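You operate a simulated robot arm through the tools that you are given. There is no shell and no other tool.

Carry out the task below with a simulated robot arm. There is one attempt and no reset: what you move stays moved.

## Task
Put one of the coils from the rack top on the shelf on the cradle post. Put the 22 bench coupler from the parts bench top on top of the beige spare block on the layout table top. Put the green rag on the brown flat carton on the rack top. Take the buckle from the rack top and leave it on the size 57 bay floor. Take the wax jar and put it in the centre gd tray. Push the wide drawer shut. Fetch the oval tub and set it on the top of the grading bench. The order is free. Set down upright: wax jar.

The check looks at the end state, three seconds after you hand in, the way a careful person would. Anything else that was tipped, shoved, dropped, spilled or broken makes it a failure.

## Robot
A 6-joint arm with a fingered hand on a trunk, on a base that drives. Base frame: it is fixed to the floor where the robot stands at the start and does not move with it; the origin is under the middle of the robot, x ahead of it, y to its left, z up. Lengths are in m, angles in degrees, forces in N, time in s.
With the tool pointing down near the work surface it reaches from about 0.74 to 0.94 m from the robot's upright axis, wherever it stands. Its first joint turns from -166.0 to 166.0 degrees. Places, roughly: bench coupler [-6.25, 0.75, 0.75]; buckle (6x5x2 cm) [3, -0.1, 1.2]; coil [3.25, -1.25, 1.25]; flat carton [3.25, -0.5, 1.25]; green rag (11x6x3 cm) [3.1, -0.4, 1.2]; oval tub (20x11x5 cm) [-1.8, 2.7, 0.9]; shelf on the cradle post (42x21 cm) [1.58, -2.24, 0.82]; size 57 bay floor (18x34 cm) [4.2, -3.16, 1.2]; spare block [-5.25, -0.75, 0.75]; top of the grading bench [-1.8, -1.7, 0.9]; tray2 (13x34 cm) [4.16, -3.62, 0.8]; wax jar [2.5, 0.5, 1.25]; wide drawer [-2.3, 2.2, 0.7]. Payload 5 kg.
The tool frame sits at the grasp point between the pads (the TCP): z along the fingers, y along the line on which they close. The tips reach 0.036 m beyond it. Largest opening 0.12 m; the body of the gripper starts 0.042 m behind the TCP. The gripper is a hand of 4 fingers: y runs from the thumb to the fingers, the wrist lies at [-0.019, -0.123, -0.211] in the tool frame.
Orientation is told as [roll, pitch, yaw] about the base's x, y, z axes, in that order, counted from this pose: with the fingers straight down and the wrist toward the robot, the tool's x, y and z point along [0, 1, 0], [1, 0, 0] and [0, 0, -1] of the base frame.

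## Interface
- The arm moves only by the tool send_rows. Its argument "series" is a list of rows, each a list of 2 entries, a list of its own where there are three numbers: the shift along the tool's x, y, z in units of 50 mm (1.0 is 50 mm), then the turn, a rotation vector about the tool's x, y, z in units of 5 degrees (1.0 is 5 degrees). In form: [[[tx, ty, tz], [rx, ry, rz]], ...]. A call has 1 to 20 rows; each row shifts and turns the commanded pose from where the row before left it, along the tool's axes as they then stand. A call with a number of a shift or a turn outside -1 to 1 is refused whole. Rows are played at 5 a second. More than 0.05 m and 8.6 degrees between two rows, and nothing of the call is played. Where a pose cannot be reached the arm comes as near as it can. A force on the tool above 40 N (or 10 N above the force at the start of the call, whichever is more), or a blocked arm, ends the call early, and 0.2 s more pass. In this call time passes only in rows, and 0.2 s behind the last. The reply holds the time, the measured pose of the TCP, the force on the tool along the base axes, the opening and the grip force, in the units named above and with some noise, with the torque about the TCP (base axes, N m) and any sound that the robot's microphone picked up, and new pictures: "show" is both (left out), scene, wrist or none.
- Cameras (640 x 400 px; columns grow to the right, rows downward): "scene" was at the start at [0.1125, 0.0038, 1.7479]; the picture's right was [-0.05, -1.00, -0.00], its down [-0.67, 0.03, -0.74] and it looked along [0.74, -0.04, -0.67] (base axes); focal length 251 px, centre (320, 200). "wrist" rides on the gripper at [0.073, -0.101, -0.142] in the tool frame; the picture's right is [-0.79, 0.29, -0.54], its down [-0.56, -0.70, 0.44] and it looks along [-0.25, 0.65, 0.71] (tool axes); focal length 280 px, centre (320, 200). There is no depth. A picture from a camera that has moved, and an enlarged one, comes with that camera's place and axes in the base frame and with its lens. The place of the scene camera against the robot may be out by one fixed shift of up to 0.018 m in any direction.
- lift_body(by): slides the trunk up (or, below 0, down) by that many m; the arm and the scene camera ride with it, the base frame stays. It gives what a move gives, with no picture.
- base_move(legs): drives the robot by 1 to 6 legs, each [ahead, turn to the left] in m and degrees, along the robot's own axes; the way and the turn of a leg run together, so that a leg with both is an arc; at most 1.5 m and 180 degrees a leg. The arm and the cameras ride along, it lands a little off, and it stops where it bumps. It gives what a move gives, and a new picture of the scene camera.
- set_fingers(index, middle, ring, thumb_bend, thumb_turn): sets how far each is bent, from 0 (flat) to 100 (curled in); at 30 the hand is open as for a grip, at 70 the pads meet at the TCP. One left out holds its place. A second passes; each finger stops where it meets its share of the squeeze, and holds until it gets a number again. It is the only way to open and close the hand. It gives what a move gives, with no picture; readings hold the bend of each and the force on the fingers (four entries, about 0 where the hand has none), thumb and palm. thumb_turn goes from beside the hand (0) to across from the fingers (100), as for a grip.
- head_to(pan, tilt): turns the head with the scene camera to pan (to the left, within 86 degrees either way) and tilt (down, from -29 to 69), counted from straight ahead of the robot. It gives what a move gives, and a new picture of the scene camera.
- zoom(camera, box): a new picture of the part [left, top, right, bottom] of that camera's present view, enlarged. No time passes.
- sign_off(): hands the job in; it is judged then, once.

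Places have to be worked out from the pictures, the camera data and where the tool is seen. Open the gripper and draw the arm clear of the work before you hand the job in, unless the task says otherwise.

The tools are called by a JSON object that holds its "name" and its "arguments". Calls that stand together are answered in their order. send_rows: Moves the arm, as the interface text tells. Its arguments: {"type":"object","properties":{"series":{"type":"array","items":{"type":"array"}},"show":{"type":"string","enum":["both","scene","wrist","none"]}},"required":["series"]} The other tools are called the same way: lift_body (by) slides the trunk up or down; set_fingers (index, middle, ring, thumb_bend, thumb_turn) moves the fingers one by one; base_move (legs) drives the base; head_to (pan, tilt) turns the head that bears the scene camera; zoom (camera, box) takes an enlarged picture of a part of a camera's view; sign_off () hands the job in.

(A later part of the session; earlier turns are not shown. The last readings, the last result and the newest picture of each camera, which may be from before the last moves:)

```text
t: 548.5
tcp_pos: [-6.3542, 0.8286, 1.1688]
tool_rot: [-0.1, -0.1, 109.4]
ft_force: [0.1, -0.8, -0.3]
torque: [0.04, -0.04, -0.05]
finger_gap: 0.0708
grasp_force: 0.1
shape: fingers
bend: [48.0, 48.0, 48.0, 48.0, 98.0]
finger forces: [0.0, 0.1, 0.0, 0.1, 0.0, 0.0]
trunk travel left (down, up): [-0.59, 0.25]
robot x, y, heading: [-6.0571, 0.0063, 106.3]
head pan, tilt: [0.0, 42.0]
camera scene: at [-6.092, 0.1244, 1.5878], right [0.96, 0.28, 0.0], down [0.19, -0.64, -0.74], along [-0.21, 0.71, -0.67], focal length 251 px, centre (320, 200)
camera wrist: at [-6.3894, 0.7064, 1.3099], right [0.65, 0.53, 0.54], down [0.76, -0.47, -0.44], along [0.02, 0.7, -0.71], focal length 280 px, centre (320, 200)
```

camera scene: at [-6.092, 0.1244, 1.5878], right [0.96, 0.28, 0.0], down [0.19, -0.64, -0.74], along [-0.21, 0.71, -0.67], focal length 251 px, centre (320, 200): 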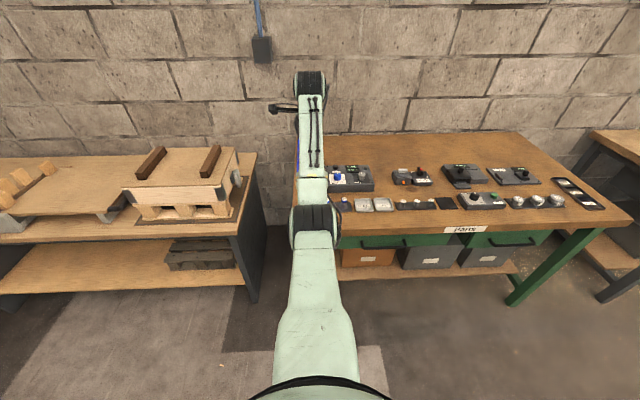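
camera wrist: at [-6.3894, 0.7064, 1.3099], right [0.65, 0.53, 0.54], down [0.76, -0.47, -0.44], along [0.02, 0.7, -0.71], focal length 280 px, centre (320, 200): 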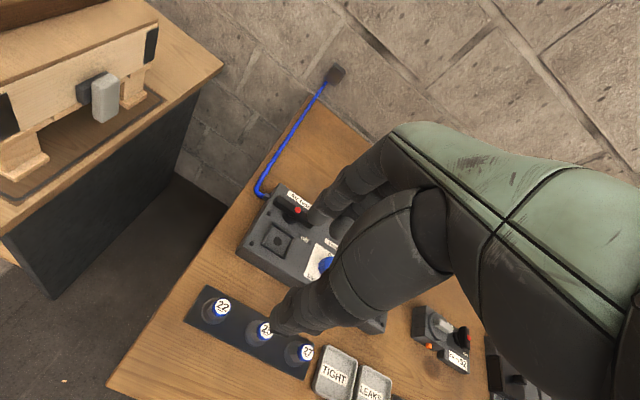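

Cap "22" projects within 5 mm of the TCP. I trim 5 mm left and descend to z≈0.98, then re-check.

{"name": "send_rows", "arguments": {"series": [[[0.1, 0, 0.7], [0, 0, 0]], [[0, 0, 0.8], [0, 0, 0]], [[0, 0, 0.8], [0, 0, 0]], [[0, 0, 0.8], [0, 0, 0]], [[0, 0, 0.6], [0, 0, 0]]], "show": "both"}}

{"name": "zoom", "arguments": {"camera": "wrist", "box": [160, 150, 480, 350]}}

```text
t: 549.6
tcp_pos: [-6.3599, 0.8265, 0.9827]
tool_rot: [0.1, -0.2, 109.4]
ft_force: [0.7, -0.2, 0.1]
torque: [0.0, 0.01, -0.01]
finger_gap: 0.0706
grasp_force: 0.1
shape: fingers
bend: [48.0, 48.0, 48.0, 48.0, 98.0]
finger forces: [0.1, 0.1, 0.1, 0.1, 0.0, 0.0]
trunk travel left (down, up): [-0.59, 0.25]
robot x, y, heading: [-6.0584, 0.0094, 106.7]
head pan, tilt: [0.0, 42.0]
camera scene: at [-6.0903, 0.1255, 1.5878], right [0.96, 0.28, 0.0], down [0.19, -0.64, -0.74], along [-0.21, 0.71, -0.67], focal length 251 px, centre (320, 200)
camera wrist: at [-6.3934, 0.706, 1.124], right [0.65, 0.53, 0.54], down [0.76, -0.47, -0.45], along [0.02, 0.7, -0.71], focal length 280 px, centre (320, 200)
```

scene: 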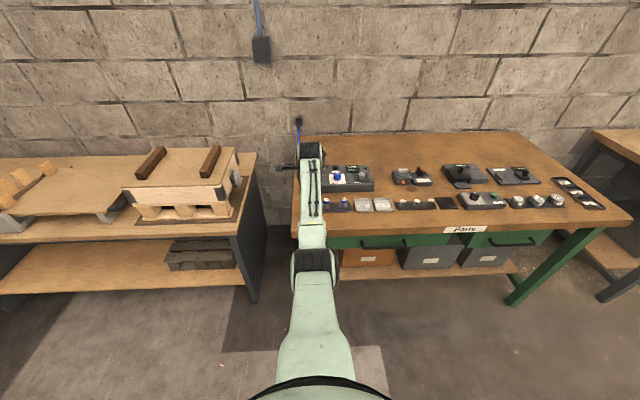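
wrist: 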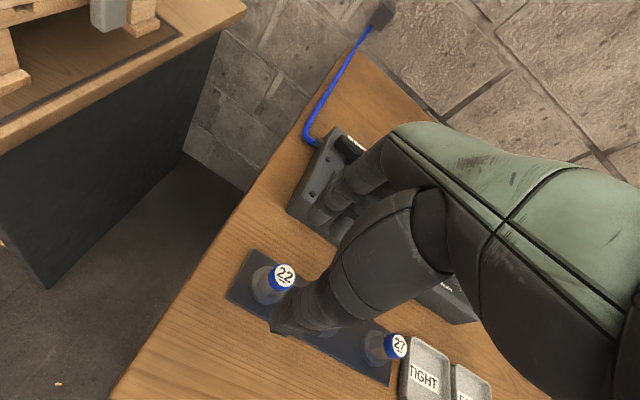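

```text
2.00 times, centred on (320, 250) of wrist
camera zoom: at [-6.3934, 0.706, 1.124], right [0.65, 0.53, 0.54], down [0.76, -0.47, -0.45], along [0.02, 0.7, -0.71], focal length 561 px, centre (320, 100)
```

zoom: 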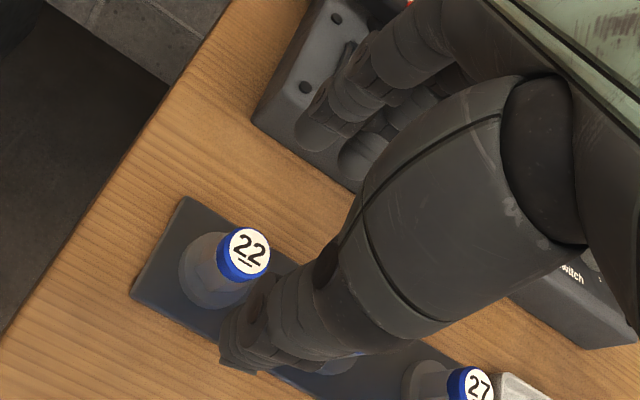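

Triangulating the two wrist views puts the cap top at z≈0.895 and (−6.3575, 0.834). I trim accordingly and descend to z≈0.92.

{"name": "send_rows", "arguments": {"series": [[[-0.09, 0.12, 0.4], [0, 0, 0]], [[0, 0, 0.5], [0, 0, 0]], [[0, 0, 0.34], [0, 0, 0]]], "show": "wrist"}}

{"name": "zoom", "arguments": {"camera": "wrist", "box": [220, 180, 420, 305]}}

```text
t: 550.5
tcp_pos: [-6.3552, 0.8357, 0.922]
tool_rot: [0.0, -0.3, 109.5]
ft_force: [0.2, -0.3, 0.0]
torque: [-0.02, 0.0, 0.01]
finger_gap: 0.0709
grasp_force: 0.0
shape: fingers
bend: [48.0, 48.0, 48.0, 48.0, 98.0]
finger forces: [0.0, 0.0, 0.1, 0.1, 0.1, 0.0]
trunk travel left (down, up): [-0.59, 0.25]
robot x, y, heading: [-6.0514, 0.007, 106.5]
head pan, tilt: [0.0, 42.0]
camera wrist: at [-6.3909, 0.7137, 1.0626], right [0.65, 0.53, 0.54], down [0.76, -0.47, -0.45], along [0.02, 0.7, -0.71], focal length 280 px, centre (320, 200)
```

wrist: 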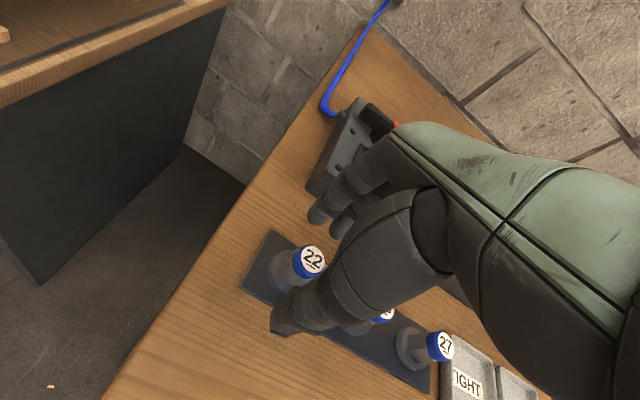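

```text
3.20 times, centred on (320, 242) of wrist
camera zoom: at [-6.3909, 0.7137, 1.0626], right [0.65, 0.53, 0.54], down [0.76, -0.47, -0.45], along [0.02, 0.7, -0.71], focal length 897 px, centre (320, 64)
```

zoom: 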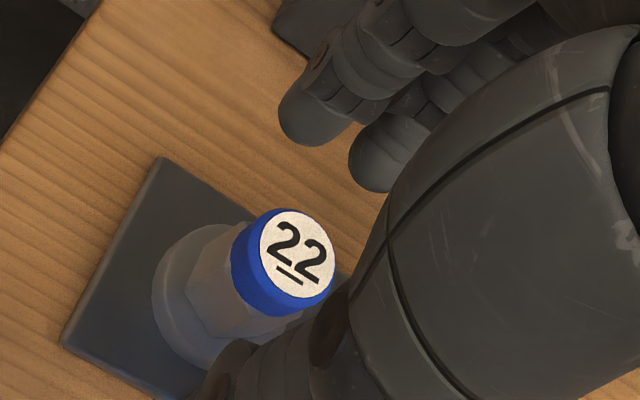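

Nicely centred over the cap. I descend 2 cm more with force checks, then close.

{"name": "send_rows", "arguments": {"series": [[[0, 0, 0.2], [0, 0, 0]], [[0, 0, 0.16], [0, 0, 0]]], "show": "none"}}

{"name": "set_fingers", "arguments": {"index": 60, "middle": 60, "ring": 56, "thumb_bend": 60}}

{"name": "zoom", "arguments": {"camera": "wrist", "box": [220, 180, 420, 305]}}

```text
t: 551.0
tcp_pos: [-6.3553, 0.8338, 0.9016]
tool_rot: [-0.1, 0.0, 109.6]
ft_force: [-0.1, -0.6, 0.0]
torque: [-0.01, -0.01, 0.0]
finger_gap: 0.071
grasp_force: 0.0
shape: fingers
bend: [48.0, 48.0, 48.0, 48.0, 98.0]
finger forces: [0.0, 0.0, 0.0, 0.0, 0.1, 0.0]
trunk travel left (down, up): [-0.59, 0.25]
robot x, y, heading: [-6.0545, 0.0116, 106.4]
head pan, tilt: [0.0, 42.0]
```

```text
t: 552.0
tcp_pos: [-6.3561, 0.8354, 0.9031]
tool_rot: [0.0, -0.2, 109.4]
ft_force: [-0.4, -0.2, -0.9]
torque: [0.0, -0.03, -0.02]
finger_gap: 0.0355
grasp_force: 0.2
shape: fingers
bend: [60.0, 60.0, 56.0, 60.0, 98.0]
finger forces: [0.2, 0.1, 0.0, 0.0, 0.0, 0.1]
trunk travel left (down, up): [-0.59, 0.25]
robot x, y, heading: [-6.0568, 0.0126, 106.6]
head pan, tilt: [0.0, 42.0]
```

```text
3.20 times, centred on (320, 242) of wrist
camera zoom: at [-6.3908, 0.7141, 1.0451], right [0.65, 0.53, 0.54], down [0.76, -0.47, -0.44], along [0.02, 0.7, -0.71], focal length 897 px, centre (320, 64)
```

zoom: 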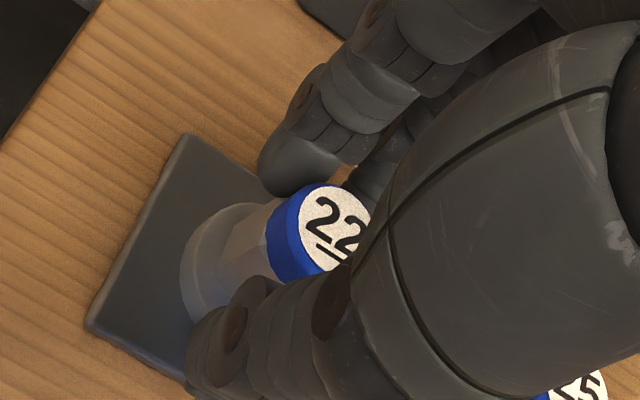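

The fingers straddle the coupler; I close to grip it.

{"name": "set_fingers", "arguments": {"index": 72, "middle": 72, "ring": 70, "thumb_bend": 72}}

{"name": "zoom", "arguments": {"camera": "wrist", "box": [220, 180, 420, 305]}}

```text
t: 553.0
tcp_pos: [-6.3555, 0.8367, 0.9034]
tool_rot: [0.0, -0.1, 109.4]
ft_force: [0.2, -0.5, -0.2]
torque: [-0.02, -0.01, 0.0]
finger_gap: 0.0185
grasp_force: 11.7
shape: fingers
bend: [71.0, 71.0, 70.0, 65.0, 96.0]
finger forces: [6.2, 5.9, 0.0, 0.0, 11.2, 0.1]
trunk travel left (down, up): [-0.59, 0.25]
robot x, y, heading: [-6.0589, 0.0057, 106.7]
head pan, tilt: [0.0, 42.0]
```

```text
3.20 times, centred on (320, 242) of wrist
camera zoom: at [-6.3907, 0.7141, 1.0451], right [0.65, 0.53, 0.54], down [0.76, -0.47, -0.44], along [0.02, 0.7, -0.71], focal length 897 px, centre (320, 64)
```

zoom: 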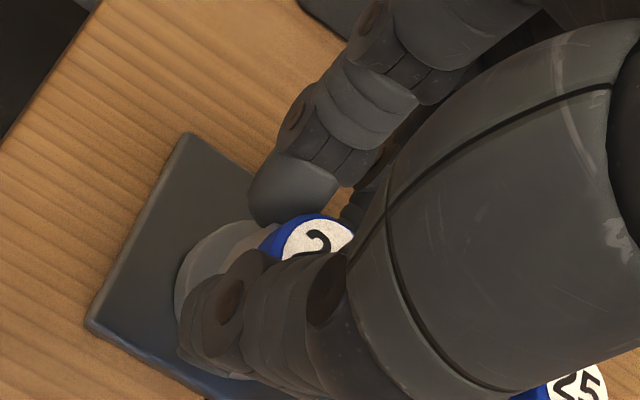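

Gripped at ~12 N by index, middle and thumb. I add a little squeeze and lift slowly.

{"name": "set_fingers", "arguments": {"index": 76, "middle": 76, "thumb_bend": 72}}

{"name": "send_rows", "arguments": {"series": [[[0, 0, -0.1], [0, 0, 0]], [[0, 0, -0.2], [0, 0, 0]], [[0, 0, -0.5], [0, 0, 0]], [[0, 0, -0.7], [0, 0, 0]]]}}

{"name": "zoom", "arguments": {"camera": "wrist", "box": [220, 180, 420, 305]}}

```text
t: 554.0
tcp_pos: [-6.3556, 0.8343, 0.904]
tool_rot: [-0.1, -0.2, 109.5]
ft_force: [1.0, 1.2, 1.3]
torque: [-0.01, -0.05, 0.03]
finger_gap: 0.0177
grasp_force: 18.5
shape: fingers
bend: [74.0, 74.0, 70.0, 63.0, 95.0]
finger forces: [8.2, 11.7, 0.0, 0.1, 15.7, 0.0]
trunk travel left (down, up): [-0.59, 0.25]
robot x, y, heading: [-6.0571, 0.0075, 106.5]
head pan, tilt: [0.0, 42.0]
```

```text
t: 555.0
tcp_pos: [-6.355, 0.8326, 0.9791]
tool_rot: [0.0, -0.2, 109.6]
ft_force: [-0.4, -0.6, -0.9]
torque: [0.01, 0.03, 0.02]
finger_gap: 0.0176
grasp_force: 17.4
shape: fingers
bend: [74.0, 74.0, 70.0, 63.0, 95.0]
finger forces: [8.6, 10.7, 0.1, 0.0, 15.7, 0.0]
trunk travel left (down, up): [-0.59, 0.25]
robot x, y, heading: [-6.0555, 0.0085, 106.5]
head pan, tilt: [0.0, 42.0]
camera scene: at [-6.0902, 0.1246, 1.5877], right [0.96, 0.28, 0.0], down [0.19, -0.64, -0.74], along [-0.21, 0.71, -0.67], focal length 251 px, centre (320, 200)
camera wrist: at [-6.3898, 0.7133, 1.1207], right [0.65, 0.53, 0.54], down [0.76, -0.47, -0.44], along [0.02, 0.7, -0.71], focal length 280 px, centre (320, 200)
```

scene: 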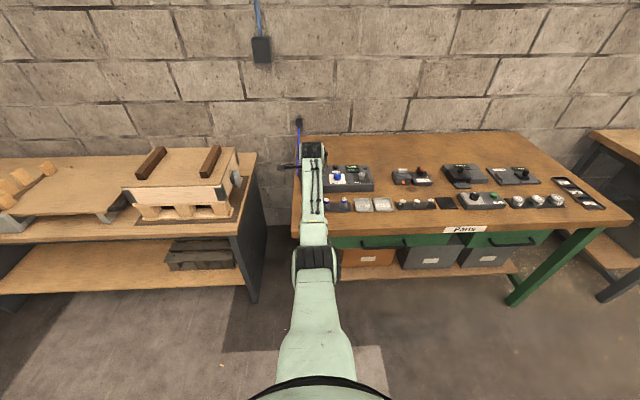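
wrist: 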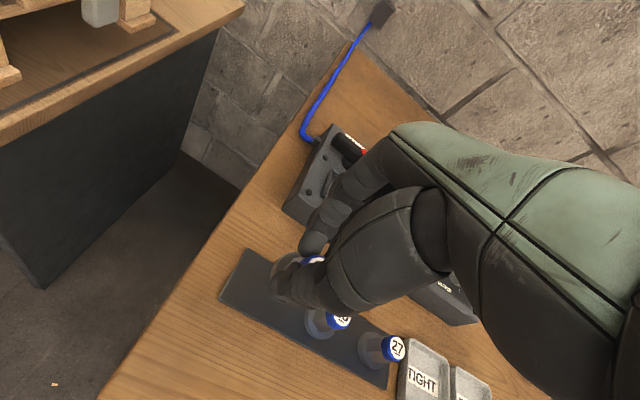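

```text
3.20 times, centred on (320, 242) of wrist
camera zoom: at [-6.3898, 0.7133, 1.1207], right [0.65, 0.53, 0.54], down [0.76, -0.47, -0.44], along [0.02, 0.7, -0.71], focal length 897 px, centre (320, 64)
```

zoom: 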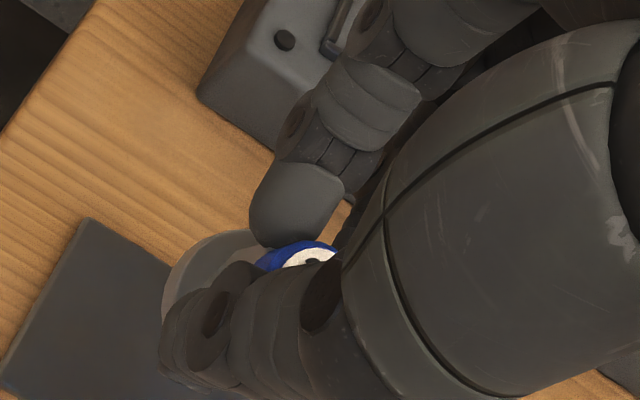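

The 22 coupler is lifted; its neighbours stay put. I raise trunk and arm, back away and drive around to the far end of the layout table, nearest the beige block.

{"name": "lift_body", "arguments": {"by": 0.25}}

{"name": "send_rows", "arguments": {"series": [[[-0.3, 0, -0.8], [0, 0, 0]], [[-0.3, 0, -0.8], [0, 0, 0]], [[-0.3, 0, -0.8], [0, 0, 0]]], "show": "none"}}

{"name": "base_move", "arguments": {"legs": [[-0.2, 0], [0, 165], [0.85, 0], [0, 105]]}}

{"name": "head_to", "arguments": {"pan": 0, "tilt": 42}}

```text
t: 557.6
tcp_pos: [-6.3559, 0.8333, 1.2286]
tool_rot: [0.0, -0.2, 109.5]
ft_force: [-0.7, 0.1, -1.1]
torque: [0.01, -0.02, 0.03]
finger_gap: 0.0176
grasp_force: 17.3
shape: fingers
bend: [74.0, 74.0, 70.0, 63.0, 95.0]
finger forces: [8.4, 10.7, 0.0, 0.0, 15.7, 0.0]
trunk travel left (down, up): [-0.84, 0.0]
robot x, y, heading: [-6.0555, 0.0083, 106.4]
head pan, tilt: [0.0, 42.0]
```

```text
t: 558.4
tcp_pos: [-6.3134, 0.8487, 1.349]
tool_rot: [0.1, -0.2, 109.6]
ft_force: [0.7, 0.6, -0.7]
torque: [0.05, -0.02, 0.0]
finger_gap: 0.0173
grasp_force: 17.1
shape: fingers
bend: [74.0, 74.0, 70.0, 63.0, 95.0]
finger forces: [8.4, 10.6, 0.0, 0.0, 15.7, 0.1]
trunk travel left (down, up): [-0.84, 0.0]
robot x, y, heading: [-6.0594, 0.0086, 106.3]
head pan, tilt: [0.0, 42.0]
```

```text
t: 570.0
tcp_pos: [-5.9204, -1.264, 1.3484]
tool_rot: [-0.2, -0.2, -82.4]
ft_force: [0.6, 0.2, -0.6]
torque: [-0.02, -0.03, -0.03]
finger_gap: 0.0161
grasp_force: 15.2
shape: fingers
bend: [75.0, 74.0, 70.0, 63.0, 95.0]
finger forces: [7.4, 9.0, 0.0, 0.0, 13.7, 0.1]
trunk travel left (down, up): [-0.84, 0.0]
robot x, y, heading: [-6.0079, -0.3888, -83.7]
head pan, tilt: [0.0, 42.0]
stopped in leg 3: the robot was blocked; the commanded pose is now the measured one
camera scene: at [-5.9962, -0.4932, 1.8378], right [-0.99, -0.11, 0.0], down [-0.08, 0.66, -0.74], along [0.08, -0.74, -0.67], focal length 251 px, centre (320, 200)
```

scene: 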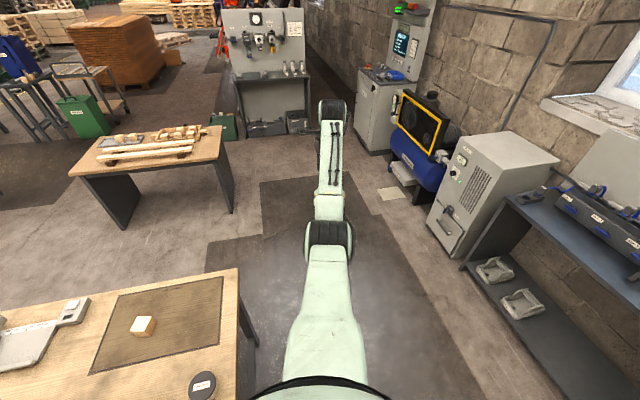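

```text
t: 570.6
tcp_pos: [-5.9231, -1.2632, 1.3482]
tool_rot: [0.1, -0.2, -82.3]
ft_force: [-0.2, 0.0, -0.3]
torque: [-0.01, 0.01, 0.02]
finger_gap: 0.016
grasp_force: 15.0
shape: fingers
bend: [75.0, 75.0, 70.0, 63.0, 95.0]
finger forces: [7.6, 8.8, 0.0, 0.0, 13.6, 0.1]
trunk travel left (down, up): [-0.84, 0.0]
robot x, y, heading: [-6.0088, -0.3888, -83.8]
head pan, tilt: [0.0, 42.0]
camera scene: at [-5.9982, -0.4939, 1.8378], right [-0.99, -0.11, 0.0], down [-0.07, 0.67, -0.74], along [0.08, -0.74, -0.67], focal length 251 px, centre (320, 200)
```

scene: 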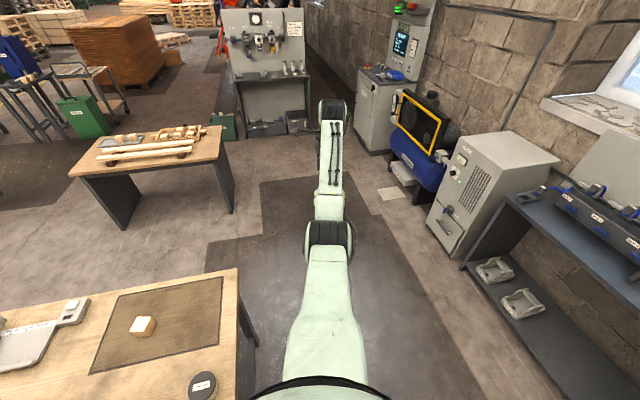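

The base bumped the table corner: the table's far edge is nearer than I estimated. Nothing on the table seems disturbed. I back away, check, and take a wider route.

{"name": "base_move", "arguments": {"legs": [[-0.2, 0]]}}

{"name": "head_to", "arguments": {"pan": 45, "tilt": 40}}

{"name": "zoom", "arguments": {"camera": "scene", "box": [0, 100, 480, 400]}}

```text
t: 572.3
tcp_pos: [-5.9459, -1.0651, 1.3465]
tool_rot: [-0.1, -0.2, -82.5]
ft_force: [-0.2, -0.3, -0.8]
torque: [-0.01, 0.01, 0.01]
finger_gap: 0.0158
grasp_force: 15.2
shape: fingers
bend: [75.0, 75.0, 70.0, 63.0, 95.0]
finger forces: [7.7, 9.0, 0.0, 0.0, 13.7, 0.0]
trunk travel left (down, up): [-0.84, 0.0]
robot x, y, heading: [-6.0337, -0.1896, -83.7]
head pan, tilt: [0.0, 42.0]
camera scene: at [-6.0216, -0.295, 1.8376], right [-0.99, -0.11, 0.0], down [-0.07, 0.67, -0.74], along [0.08, -0.74, -0.67], focal length 251 px, centre (320, 200)
```

scene: 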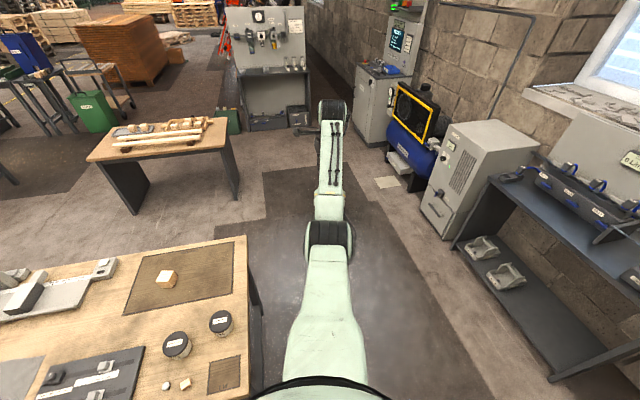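

```text
t: 573.4
tcp_pos: [-5.9473, -1.0634, 1.3481]
tool_rot: [0.1, -0.1, -82.3]
ft_force: [0.4, -0.1, -0.8]
torque: [-0.01, -0.01, -0.01]
finger_gap: 0.0159
grasp_force: 15.0
shape: fingers
bend: [75.0, 75.0, 70.0, 63.0, 95.0]
finger forces: [7.8, 9.0, 0.1, 0.0, 13.8, 0.0]
trunk travel left (down, up): [-0.84, 0.0]
robot x, y, heading: [-6.0306, -0.1863, -83.7]
head pan, tilt: [45.0, 40.0]
camera scene: at [-5.9648, -0.2643, 1.8406], right [-0.63, -0.78, 0.0], down [-0.5, 0.4, -0.77], along [0.6, -0.48, -0.64], focal length 251 px, centre (320, 200)
```

scene: 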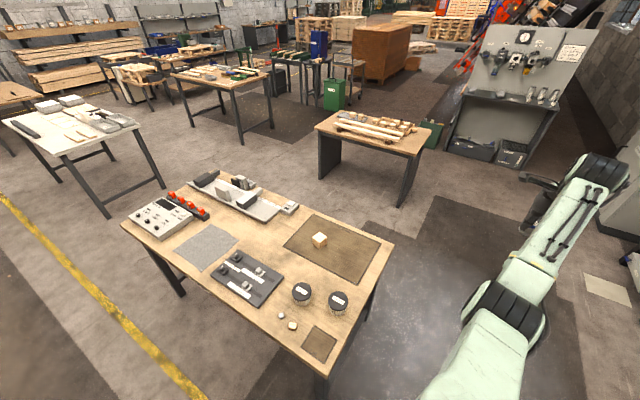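

```text
1.33 times, centred on (240, 250) of scene
camera zoom: at [-5.9648, -0.2643, 1.8406], right [-0.63, -0.78, 0.0], down [-0.5, 0.4, -0.77], along [0.6, -0.48, -0.64], focal length 335 px, centre (427, 133)
```

zoom: 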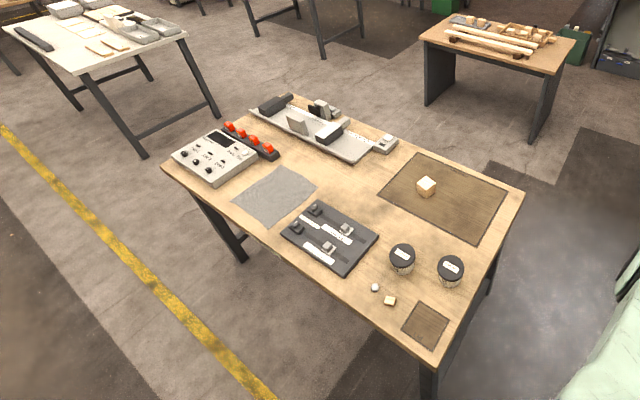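

Table items look undisturbed; the spare block is the larger beige cube on the dark pad at about (−5.31, −0.78). I take a wider route to face it from the table's end.

{"name": "send_rows", "arguments": {"series": [[[0, 0, -0.6], [0, 0, 0]], [[0, 0, -0.6], [0, 0, 0]]], "show": "none"}}

{"name": "base_move", "arguments": {"legs": [[0, -50], [0.55, 0], [0, 60], [0.5, 0], [0, 90]]}}

{"name": "head_to", "arguments": {"pan": 0, "tilt": 42}}

```text
t: 574.0
tcp_pos: [-5.9466, -1.0622, 1.4071]
tool_rot: [0.0, -0.2, -82.4]
ft_force: [0.8, -0.2, -0.8]
torque: [-0.01, 0.03, 0.01]
finger_gap: 0.016
grasp_force: 15.3
shape: fingers
bend: [75.0, 75.0, 70.0, 63.0, 95.0]
finger forces: [7.7, 9.1, 0.1, 0.1, 13.7, 0.0]
trunk travel left (down, up): [-0.84, 0.0]
robot x, y, heading: [-6.0316, -0.1826, -83.6]
head pan, tilt: [45.0, 40.0]
```

```text
t: 590.5
tcp_pos: [-5.4251, -0.8199, 1.4057]
tool_rot: [0.0, -0.1, 18.2]
ft_force: [-0.6, 0.3, -1.1]
torque: [0.0, -0.04, 0.0]
finger_gap: 0.0152
grasp_force: 14.6
shape: fingers
bend: [75.0, 75.0, 70.0, 64.0, 95.0]
finger forces: [7.8, 8.9, 0.0, 0.0, 12.5, 0.0]
trunk travel left (down, up): [-0.84, 0.0]
robot x, y, heading: [-6.2706, -1.0618, 17.0]
head pan, tilt: [45.0, 40.0]
camera scene: at [-6.2011, -0.9731, 1.8407], right [0.88, -0.47, 0.0], down [-0.3, -0.57, -0.77], along [0.36, 0.68, -0.64], focal length 251 px, centre (320, 200)
```

scene: 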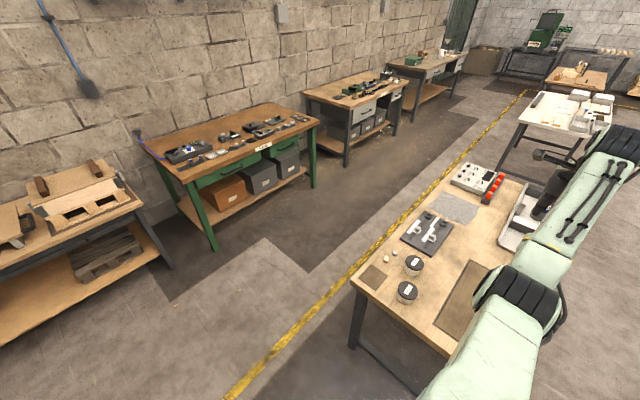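

```text
t: 591.6
tcp_pos: [-5.4238, -0.8183, 1.4064]
tool_rot: [0.1, -0.1, 18.2]
ft_force: [-0.1, -0.4, -0.5]
torque: [-0.02, -0.06, -0.05]
finger_gap: 0.0153
grasp_force: 14.1
shape: fingers
bend: [75.0, 75.0, 70.0, 64.0, 95.0]
finger forces: [7.9, 8.9, 0.0, 0.0, 12.6, 0.0]
trunk travel left (down, up): [-0.84, 0.0]
robot x, y, heading: [-6.2721, -1.0657, 16.8]
head pan, tilt: [0.0, 42.0]
camera scene: at [-6.1612, -1.0237, 1.8377], right [0.29, -0.96, 0.0], down [-0.64, -0.19, -0.74], along [0.71, 0.22, -0.67], focal length 251 px, centre (320, 200)
```

scene: 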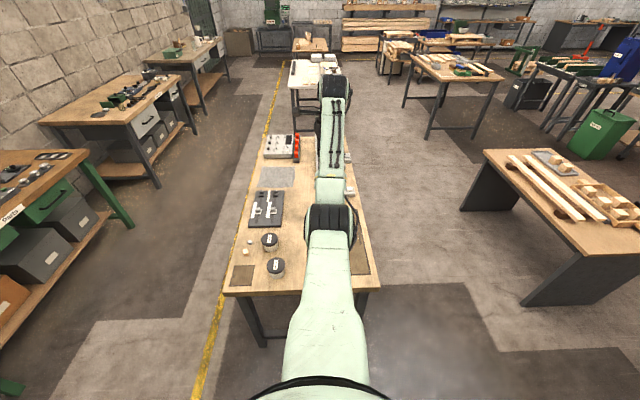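

Robot now faces the block squarely along the table. I check the coupler in the hand and the block with the wrist camera after moving 0.12 m forward.

{"name": "base_move", "arguments": {"legs": [[0.12, 0]]}}

{"name": "zoom", "arguments": {"camera": "wrist", "box": [0, 0, 640, 400]}}

{"name": "zoom", "arguments": {"camera": "wrist", "box": [220, 180, 420, 305]}}

```text
t: 592.9
tcp_pos: [-5.3108, -0.7855, 1.4078]
tool_rot: [0.0, -0.2, 18.4]
ft_force: [0.3, 0.0, -0.8]
torque: [0.0, -0.02, -0.01]
finger_gap: 0.0152
grasp_force: 14.6
shape: fingers
bend: [75.0, 75.0, 70.0, 64.0, 95.0]
finger forces: [7.8, 8.9, 0.1, 0.0, 12.8, 0.0]
trunk travel left (down, up): [-0.84, 0.0]
robot x, y, heading: [-6.1539, -1.0293, 16.6]
head pan, tilt: [0.0, 42.0]
camera scene: at [-6.048, -0.9894, 1.8379], right [0.29, -0.96, 0.0], down [-0.64, -0.19, -0.74], along [0.71, 0.22, -0.67], focal length 251 px, centre (320, 200)
```

scene: 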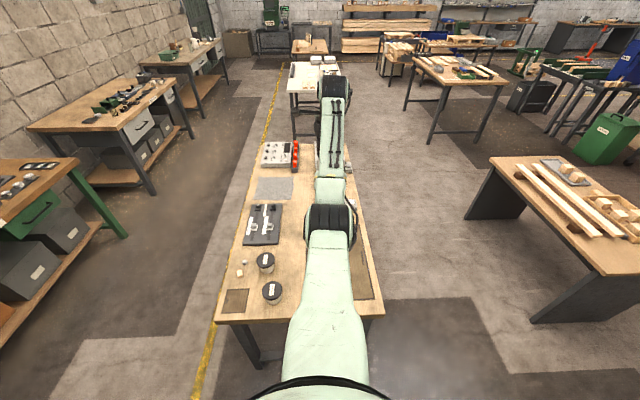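

```text
1.00 times, centred on (320, 200) of wrist (not enlarged: the box is as wide or as high as the picture)
camera zoom: at [-5.4305, -0.7484, 1.5498], right [0.52, -0.66, 0.54], down [-0.49, -0.75, -0.45], along [0.7, -0.03, -0.71], focal length 280 px, centre (320, 200)
```

zoom: 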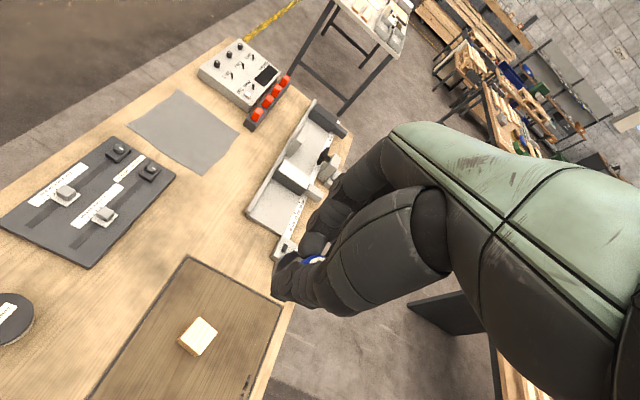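

```text
3.20 times, centred on (320, 242) of wrist
camera zoom: at [-5.4305, -0.7484, 1.5498], right [0.52, -0.66, 0.54], down [-0.49, -0.75, -0.45], along [0.7, -0.03, -0.71], focal length 897 px, centre (320, 64)
```

zoom: 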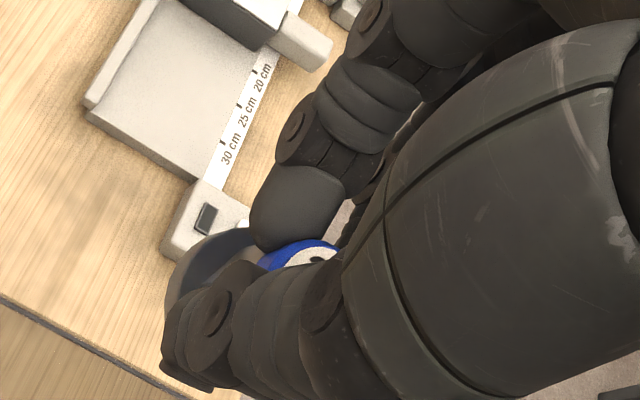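

The coupler is still firmly held. I zoom on the beige block to size it up.

{"name": "zoom", "arguments": {"camera": "wrist", "box": [150, 290, 262, 360]}}

```text
5.71 times, centred on (206, 325) of wrist
camera zoom: at [-5.4305, -0.7484, 1.5498], right [0.52, -0.66, 0.54], down [-0.49, -0.75, -0.45], along [0.7, -0.03, -0.71], focal length 1602 px, centre (971, -514)
```

zoom: 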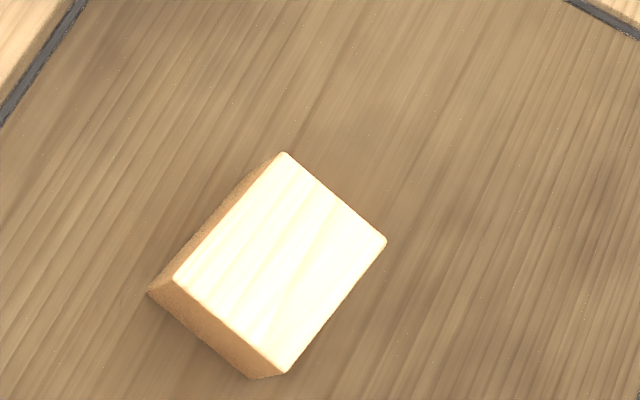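

The block is a 5 cm cube with its top at z≈0.90, centre about (−5.298, −0.812). I move the coupler over it, lower the trunk 0.25 m and re-measure.

{"name": "lift_body", "arguments": {"by": -0.25}}

{"name": "send_rows", "arguments": {"series": [[[-0.6, 0.3, 0], [0, 0, 0]], [[0, 0, 0.8], [0, 0, 0]], [[0, 0, 0.8], [0, 0, 0]]]}}

{"name": "zoom", "arguments": {"camera": "wrist", "box": [180, 180, 420, 330]}}

```text
t: 595.5
tcp_pos: [-5.3089, -0.7859, 1.1574]
tool_rot: [0.0, -0.1, 18.2]
ft_force: [-0.6, -0.1, -2.0]
torque: [0.0, -0.03, 0.0]
finger_gap: 0.0149
grasp_force: 14.0
shape: fingers
bend: [75.0, 75.0, 70.0, 64.0, 95.0]
finger forces: [7.8, 8.9, 0.1, 0.1, 12.8, 0.0]
trunk travel left (down, up): [-0.59, 0.25]
robot x, y, heading: [-6.157, -1.0294, 16.8]
head pan, tilt: [0.0, 42.0]
```

```text
t: 596.3
tcp_pos: [-5.2842, -0.8078, 1.077]
tool_rot: [-0.1, -0.2, 18.3]
ft_force: [0.5, -0.4, -0.8]
torque: [-0.01, 0.0, -0.04]
finger_gap: 0.0156
grasp_force: 15.1
shape: fingers
bend: [75.0, 75.0, 70.0, 64.0, 95.0]
finger forces: [7.8, 9.0, 0.1, 0.0, 12.7, 0.0]
trunk travel left (down, up): [-0.59, 0.25]
robot x, y, heading: [-6.1535, -1.0302, 17.0]
head pan, tilt: [0.0, 42.0]
camera scene: at [-6.0451, -0.9891, 1.5878], right [0.29, -0.96, 0.0], down [-0.64, -0.19, -0.74], along [0.71, 0.22, -0.67], focal length 251 px, centre (320, 200)
camera wrist: at [-5.4042, -0.7722, 1.2181], right [0.52, -0.66, 0.54], down [-0.49, -0.75, -0.45], along [0.7, -0.03, -0.71], focal length 280 px, centre (320, 200)
```

scene: 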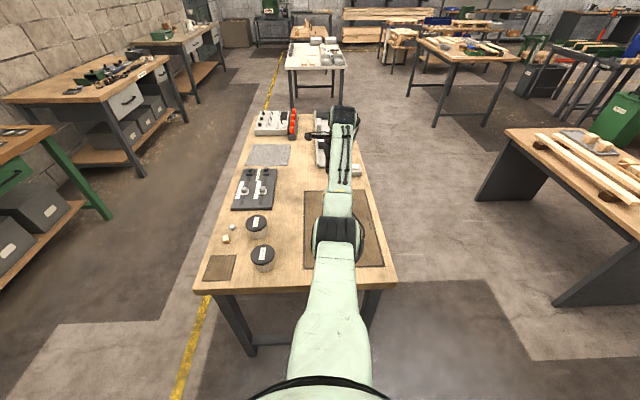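
wrist: 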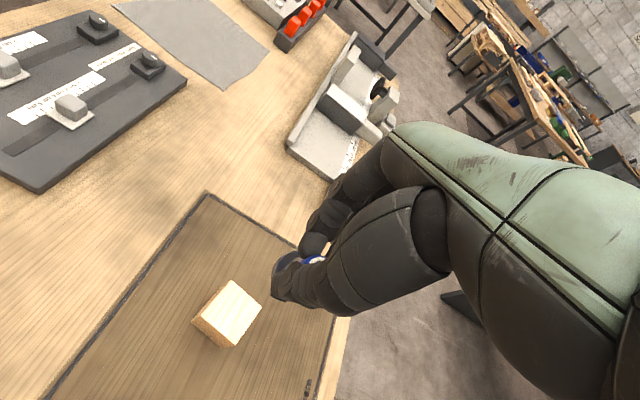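

```text
2.67 times, centred on (300, 255) of wrist
camera zoom: at [-5.4042, -0.7722, 1.2181], right [0.52, -0.66, 0.54], down [-0.49, -0.75, -0.45], along [0.7, -0.03, -0.71], focal length 748 px, centre (373, 53)
```

zoom: 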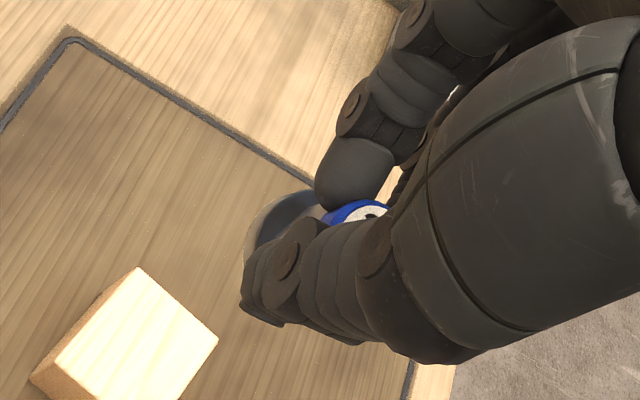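

I zoom on the block top in this view to triangulate precisely.

{"name": "zoom", "arguments": {"camera": "wrist", "box": [170, 260, 290, 360]}}

```text
4.00 times, centred on (230, 310) of wrist
camera zoom: at [-5.4042, -0.7722, 1.2181], right [0.52, -0.66, 0.54], down [-0.49, -0.75, -0.45], along [0.7, -0.03, -0.71], focal length 1122 px, centre (680, -240)
```

zoom: 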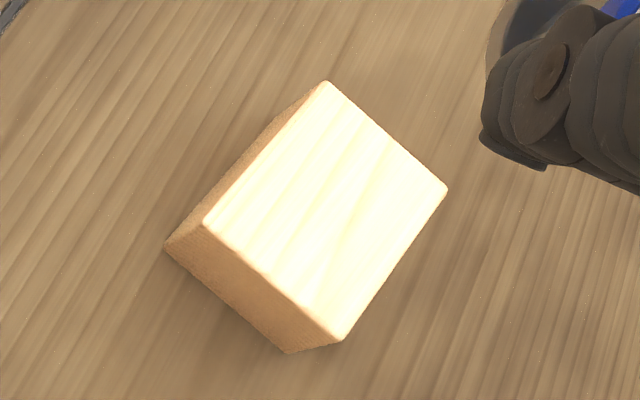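

Triangulated block centre ≈ (−5.295, −0.813). Coupler sits about 8 mm toward the thumb in the hand. I trim 4 mm and descend 8 cm, then check relative alignment visually.

{"name": "send_rows", "arguments": {"series": [[[-0.07, -0.08, 0.6], [0, 0, 0]], [[0, 0, 0.6], [0, 0, 0]], [[0, 0, 0.4], [0, 0, 0]]], "show": "both"}}

{"name": "zoom", "arguments": {"camera": "wrist", "box": [200, 200, 360, 300]}}

{"name": "zoom", "arguments": {"camera": "scene", "box": [280, 90, 400, 190]}}

```text
t: 597.1
tcp_pos: [-5.2874, -0.8117, 0.9939]
tool_rot: [0.0, -0.1, 18.2]
ft_force: [-0.2, -0.1, -0.4]
torque: [0.01, 0.0, -0.01]
finger_gap: 0.0152
grasp_force: 14.7
shape: fingers
bend: [75.0, 75.0, 70.0, 64.0, 95.0]
finger forces: [7.7, 8.9, 0.0, 0.0, 12.6, 0.0]
trunk travel left (down, up): [-0.59, 0.25]
robot x, y, heading: [-6.1506, -1.0325, 17.0]
head pan, tilt: [0.0, 42.0]
camera scene: at [-6.0458, -0.9886, 1.5878], right [0.29, -0.96, 0.0], down [-0.64, -0.19, -0.74], along [0.71, 0.22, -0.67], focal length 251 px, centre (320, 200)
camera wrist: at [-5.4071, -0.7761, 1.1378], right [0.52, -0.66, 0.54], down [-0.49, -0.75, -0.44], along [0.7, -0.03, -0.71], focal length 280 px, centre (320, 200)
```

scene: 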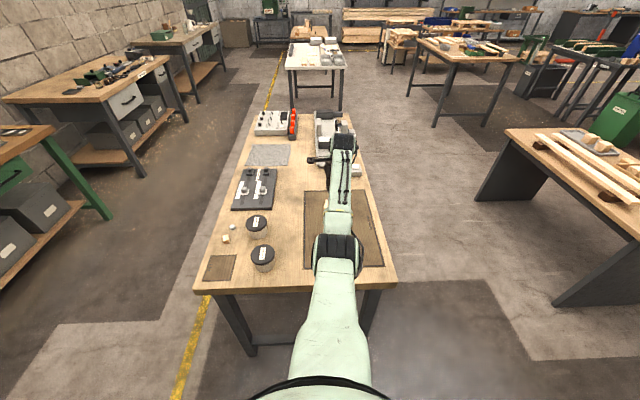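
wrist: 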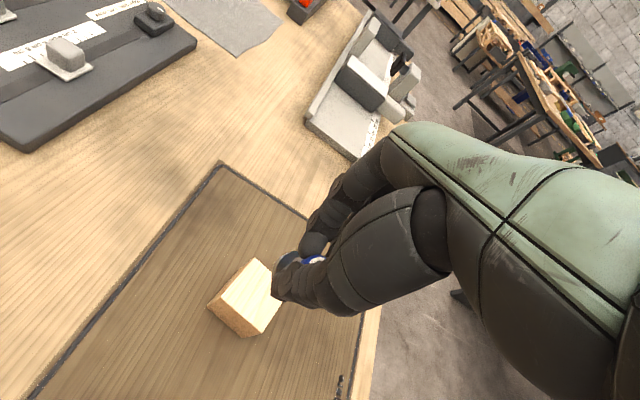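

```text
4.00 times, centred on (280, 250) of wrist
camera zoom: at [-5.4071, -0.7761, 1.1378], right [0.52, -0.66, 0.54], down [-0.49, -0.75, -0.44], along [0.7, -0.03, -0.71], focal length 1122 px, centre (480, 0)
```

zoom: 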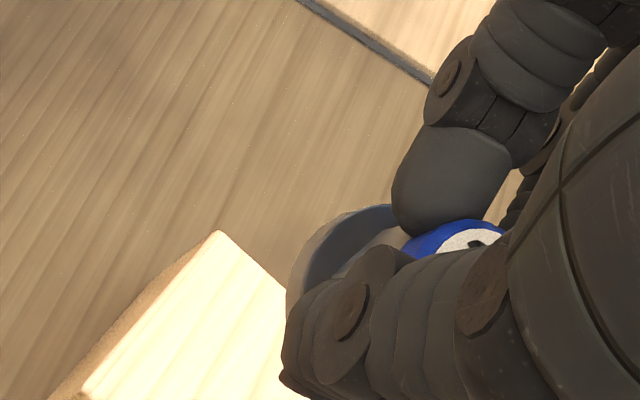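

```text
4.00 times, centred on (340, 140) of scene
camera zoom: at [-6.0458, -0.9886, 1.5878], right [0.29, -0.96, 0.0], down [-0.64, -0.19, -0.74], along [0.71, 0.22, -0.67], focal length 1004 px, centre (240, 440)
```

zoom: 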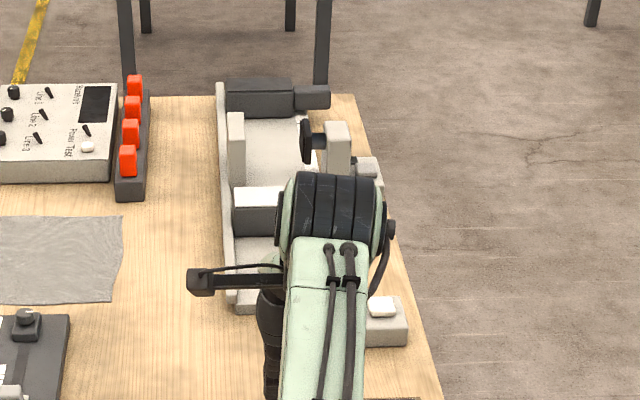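

Coupler flange and block centre should coincide within ~4 mm. I descend 3 cm, then in fine steps to contact.

{"name": "send_rows", "arguments": {"series": [[[0, -0.04, 0.4], [0, 0, 0]], [[0, 0, 0.2], [0, 0, 0]]], "show": "wrist"}}

{"name": "zoom", "arguments": {"camera": "wrist", "box": [200, 200, 360, 300]}}

```text
t: 597.7
tcp_pos: [-5.2897, -0.8132, 0.9666]
tool_rot: [0.0, -0.3, 18.3]
ft_force: [-0.2, -0.1, -1.2]
torque: [0.03, 0.0, 0.02]
finger_gap: 0.0152
grasp_force: 15.0
shape: fingers
bend: [75.0, 75.0, 70.0, 64.0, 95.0]
finger forces: [7.8, 9.1, 0.0, 0.1, 12.6, 0.1]
trunk travel left (down, up): [-0.59, 0.25]
robot x, y, heading: [-6.154, -1.031, 16.9]
head pan, tilt: [0.0, 42.0]
camera wrist: at [-5.4093, -0.7766, 1.1083], right [0.52, -0.66, 0.54], down [-0.49, -0.75, -0.45], along [0.7, -0.03, -0.71], focal length 280 px, centre (320, 200)
```

wrist: 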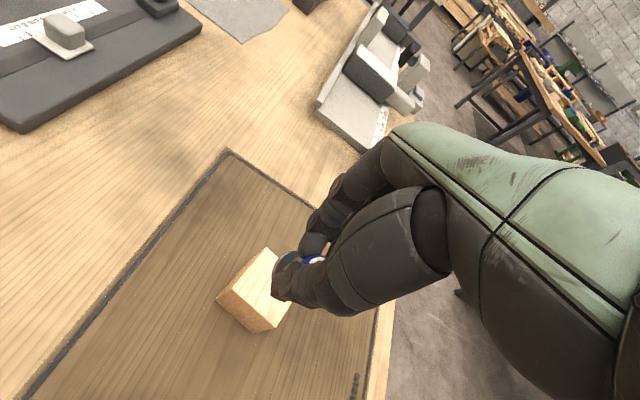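

```text
4.00 times, centred on (280, 250) of wrist
camera zoom: at [-5.4093, -0.7766, 1.1083], right [0.52, -0.66, 0.54], down [-0.49, -0.75, -0.45], along [0.7, -0.03, -0.71], focal length 1122 px, centre (480, 0)
```

zoom: 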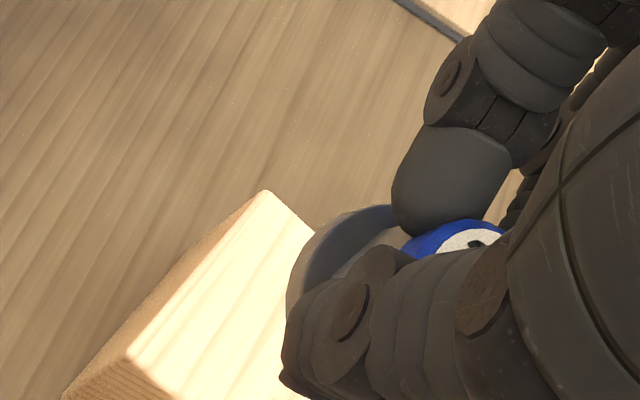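

Re-triangulation with three views gives block top z≈0.863 and centre (−5.290, −0.815). I trim 6 mm forward and 4 mm right and descend 3.5 cm.

{"name": "send_rows", "arguments": {"series": [[[-0.07, 0.11, 0.3], [0, 0, 0]], [[0, 0, 0.3], [0, 0, 0]], [[0, 0, 0.1], [0, 0, 0]]], "show": "wrist"}}

{"name": "zoom", "arguments": {"camera": "wrist", "box": [200, 200, 360, 300]}}

```text
t: 598.5
tcp_pos: [-5.2835, -0.8147, 0.9321]
tool_rot: [0.0, -0.1, 18.3]
ft_force: [-0.5, -0.1, -1.3]
torque: [0.02, 0.02, -0.01]
finger_gap: 0.0157
grasp_force: 14.9
shape: fingers
bend: [75.0, 75.0, 70.0, 64.0, 95.0]
finger forces: [7.8, 9.0, 0.0, 0.0, 12.6, 0.0]
trunk travel left (down, up): [-0.59, 0.25]
robot x, y, heading: [-6.152, -1.0291, 16.9]
head pan, tilt: [0.0, 42.0]
camera wrist: at [-5.403, -0.7785, 1.0734], right [0.52, -0.66, 0.54], down [-0.49, -0.75, -0.44], along [0.7, -0.03, -0.71], focal length 280 px, centre (320, 200)
```

wrist: 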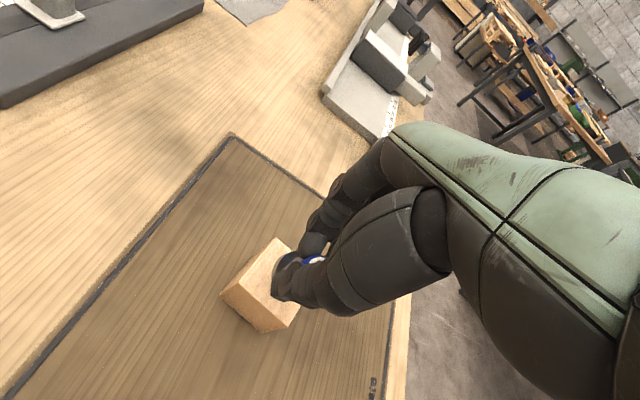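

```text
4.00 times, centred on (280, 250) of wrist
camera zoom: at [-5.403, -0.7785, 1.0734], right [0.52, -0.66, 0.54], down [-0.49, -0.75, -0.44], along [0.7, -0.03, -0.71], focal length 1122 px, centre (480, 0)
```

zoom: 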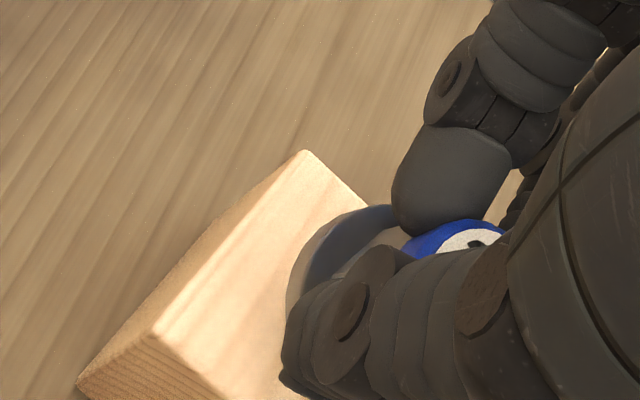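

Block corners re-project consistently; coupler and block centres now agree within ~2 mm. I descend in fine steps to contact.

{"name": "send_rows", "arguments": {"series": [[[0, 0, 0.1], [0, 0, 0]], [[0, 0, 0.08], [0, 0, 0]]], "show": "none"}}

{"name": "send_rows", "arguments": {"series": [[[0, 0, 0.06], [0, 0, 0]]], "show": "none"}}

{"name": "send_rows", "arguments": {"series": [[[0, 0, 0.06], [0, 0, 0]]], "show": "wrist"}}

```text
t: 599.1
tcp_pos: [-5.2825, -0.8148, 0.9225]
tool_rot: [0.0, -0.1, 18.3]
ft_force: [0.8, -0.1, -0.5]
torque: [0.03, -0.02, 0.03]
finger_gap: 0.0152
grasp_force: 14.6
shape: fingers
bend: [75.0, 75.0, 70.0, 64.0, 95.0]
finger forces: [7.7, 8.9, 0.1, 0.1, 12.7, 0.0]
trunk travel left (down, up): [-0.59, 0.25]
robot x, y, heading: [-6.1499, -1.0284, 16.8]
head pan, tilt: [0.0, 42.0]
```

```text
t: 599.5
tcp_pos: [-5.2832, -0.8151, 0.9197]
tool_rot: [0.0, -0.1, 18.3]
ft_force: [0.8, -0.2, -0.7]
torque: [-0.01, 0.0, -0.02]
finger_gap: 0.0151
grasp_force: 14.7
shape: fingers
bend: [75.0, 75.0, 70.0, 64.0, 95.0]
finger forces: [7.7, 8.9, 0.1, 0.0, 12.7, 0.0]
trunk travel left (down, up): [-0.59, 0.25]
robot x, y, heading: [-6.1517, -1.0319, 16.7]
head pan, tilt: [0.0, 42.0]
```

```text
t: 599.9
tcp_pos: [-5.2827, -0.8136, 0.9167]
tool_rot: [0.0, 0.0, 18.3]
ft_force: [0.0, 0.4, -0.2]
torque: [0.04, 0.0, -0.01]
finger_gap: 0.0152
grasp_force: 14.7
shape: fingers
bend: [75.0, 75.0, 70.0, 64.0, 95.0]
finger forces: [7.7, 8.8, 0.1, 0.0, 12.7, 0.1]
trunk travel left (down, up): [-0.59, 0.25]
robot x, y, heading: [-6.1546, -1.0324, 16.6]
head pan, tilt: [0.0, 42.0]
camera wrist: at [-5.4027, -0.7781, 1.0586], right [0.52, -0.66, 0.54], down [-0.49, -0.75, -0.44], along [0.7, -0.03, -0.71], focal length 280 px, centre (320, 200)
```

wrist: 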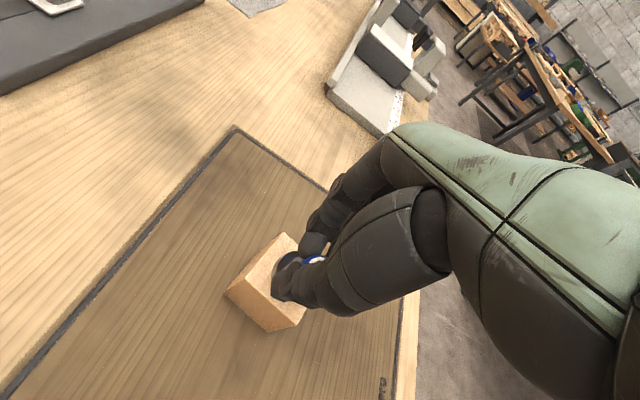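

No contact yet at 0.917; I continue down in 3 mm steps.

{"name": "send_rows", "arguments": {"series": [[[0, 0, 0.06], [0, 0, 0]]], "show": "none"}}

{"name": "send_rows", "arguments": {"series": [[[0, 0, 0.06], [0, 0, 0]]], "show": "none"}}

{"name": "zoom", "arguments": {"camera": "wrist", "box": [200, 200, 360, 300]}}

```text
t: 600.3
tcp_pos: [-5.2832, -0.8145, 0.9134]
tool_rot: [0.0, -0.2, 18.3]
ft_force: [0.6, -0.6, -0.4]
torque: [0.01, 0.01, -0.01]
finger_gap: 0.0153
grasp_force: 14.7
shape: fingers
bend: [75.0, 75.0, 70.0, 64.0, 95.0]
finger forces: [7.7, 9.2, 0.0, 0.0, 12.6, 0.0]
trunk travel left (down, up): [-0.59, 0.25]
robot x, y, heading: [-6.1577, -1.0304, 16.8]
head pan, tilt: [0.0, 42.0]
```

```text
t: 600.7
tcp_pos: [-5.282, -0.814, 0.9134]
tool_rot: [0.0, -0.5, 18.3]
ft_force: [1.0, 0.5, 5.6]
torque: [-0.02, 0.1, -0.02]
finger_gap: 0.0153
grasp_force: 16.8
shape: fingers
bend: [75.0, 75.0, 70.0, 64.0, 95.0]
finger forces: [8.6, 11.3, 0.1, 0.1, 13.3, 0.1]
trunk travel left (down, up): [-0.59, 0.25]
robot x, y, heading: [-6.1544, -1.0298, 16.8]
head pan, tilt: [0.0, 42.0]
```

```text
4.00 times, centred on (280, 250) of wrist
camera zoom: at [-5.4031, -0.778, 1.055], right [0.52, -0.66, 0.54], down [-0.49, -0.75, -0.45], along [0.7, -0.03, -0.71], focal length 1122 px, centre (480, 0)
```

zoom: 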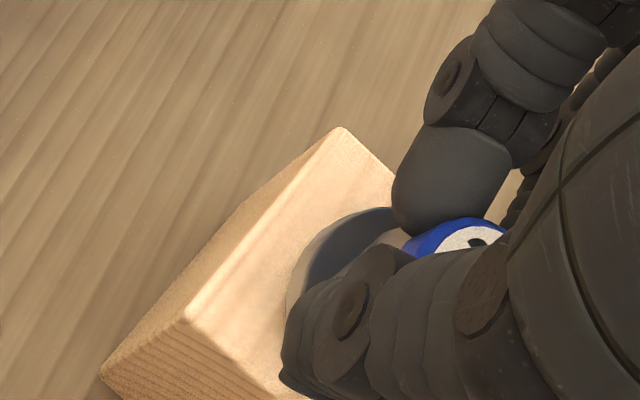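

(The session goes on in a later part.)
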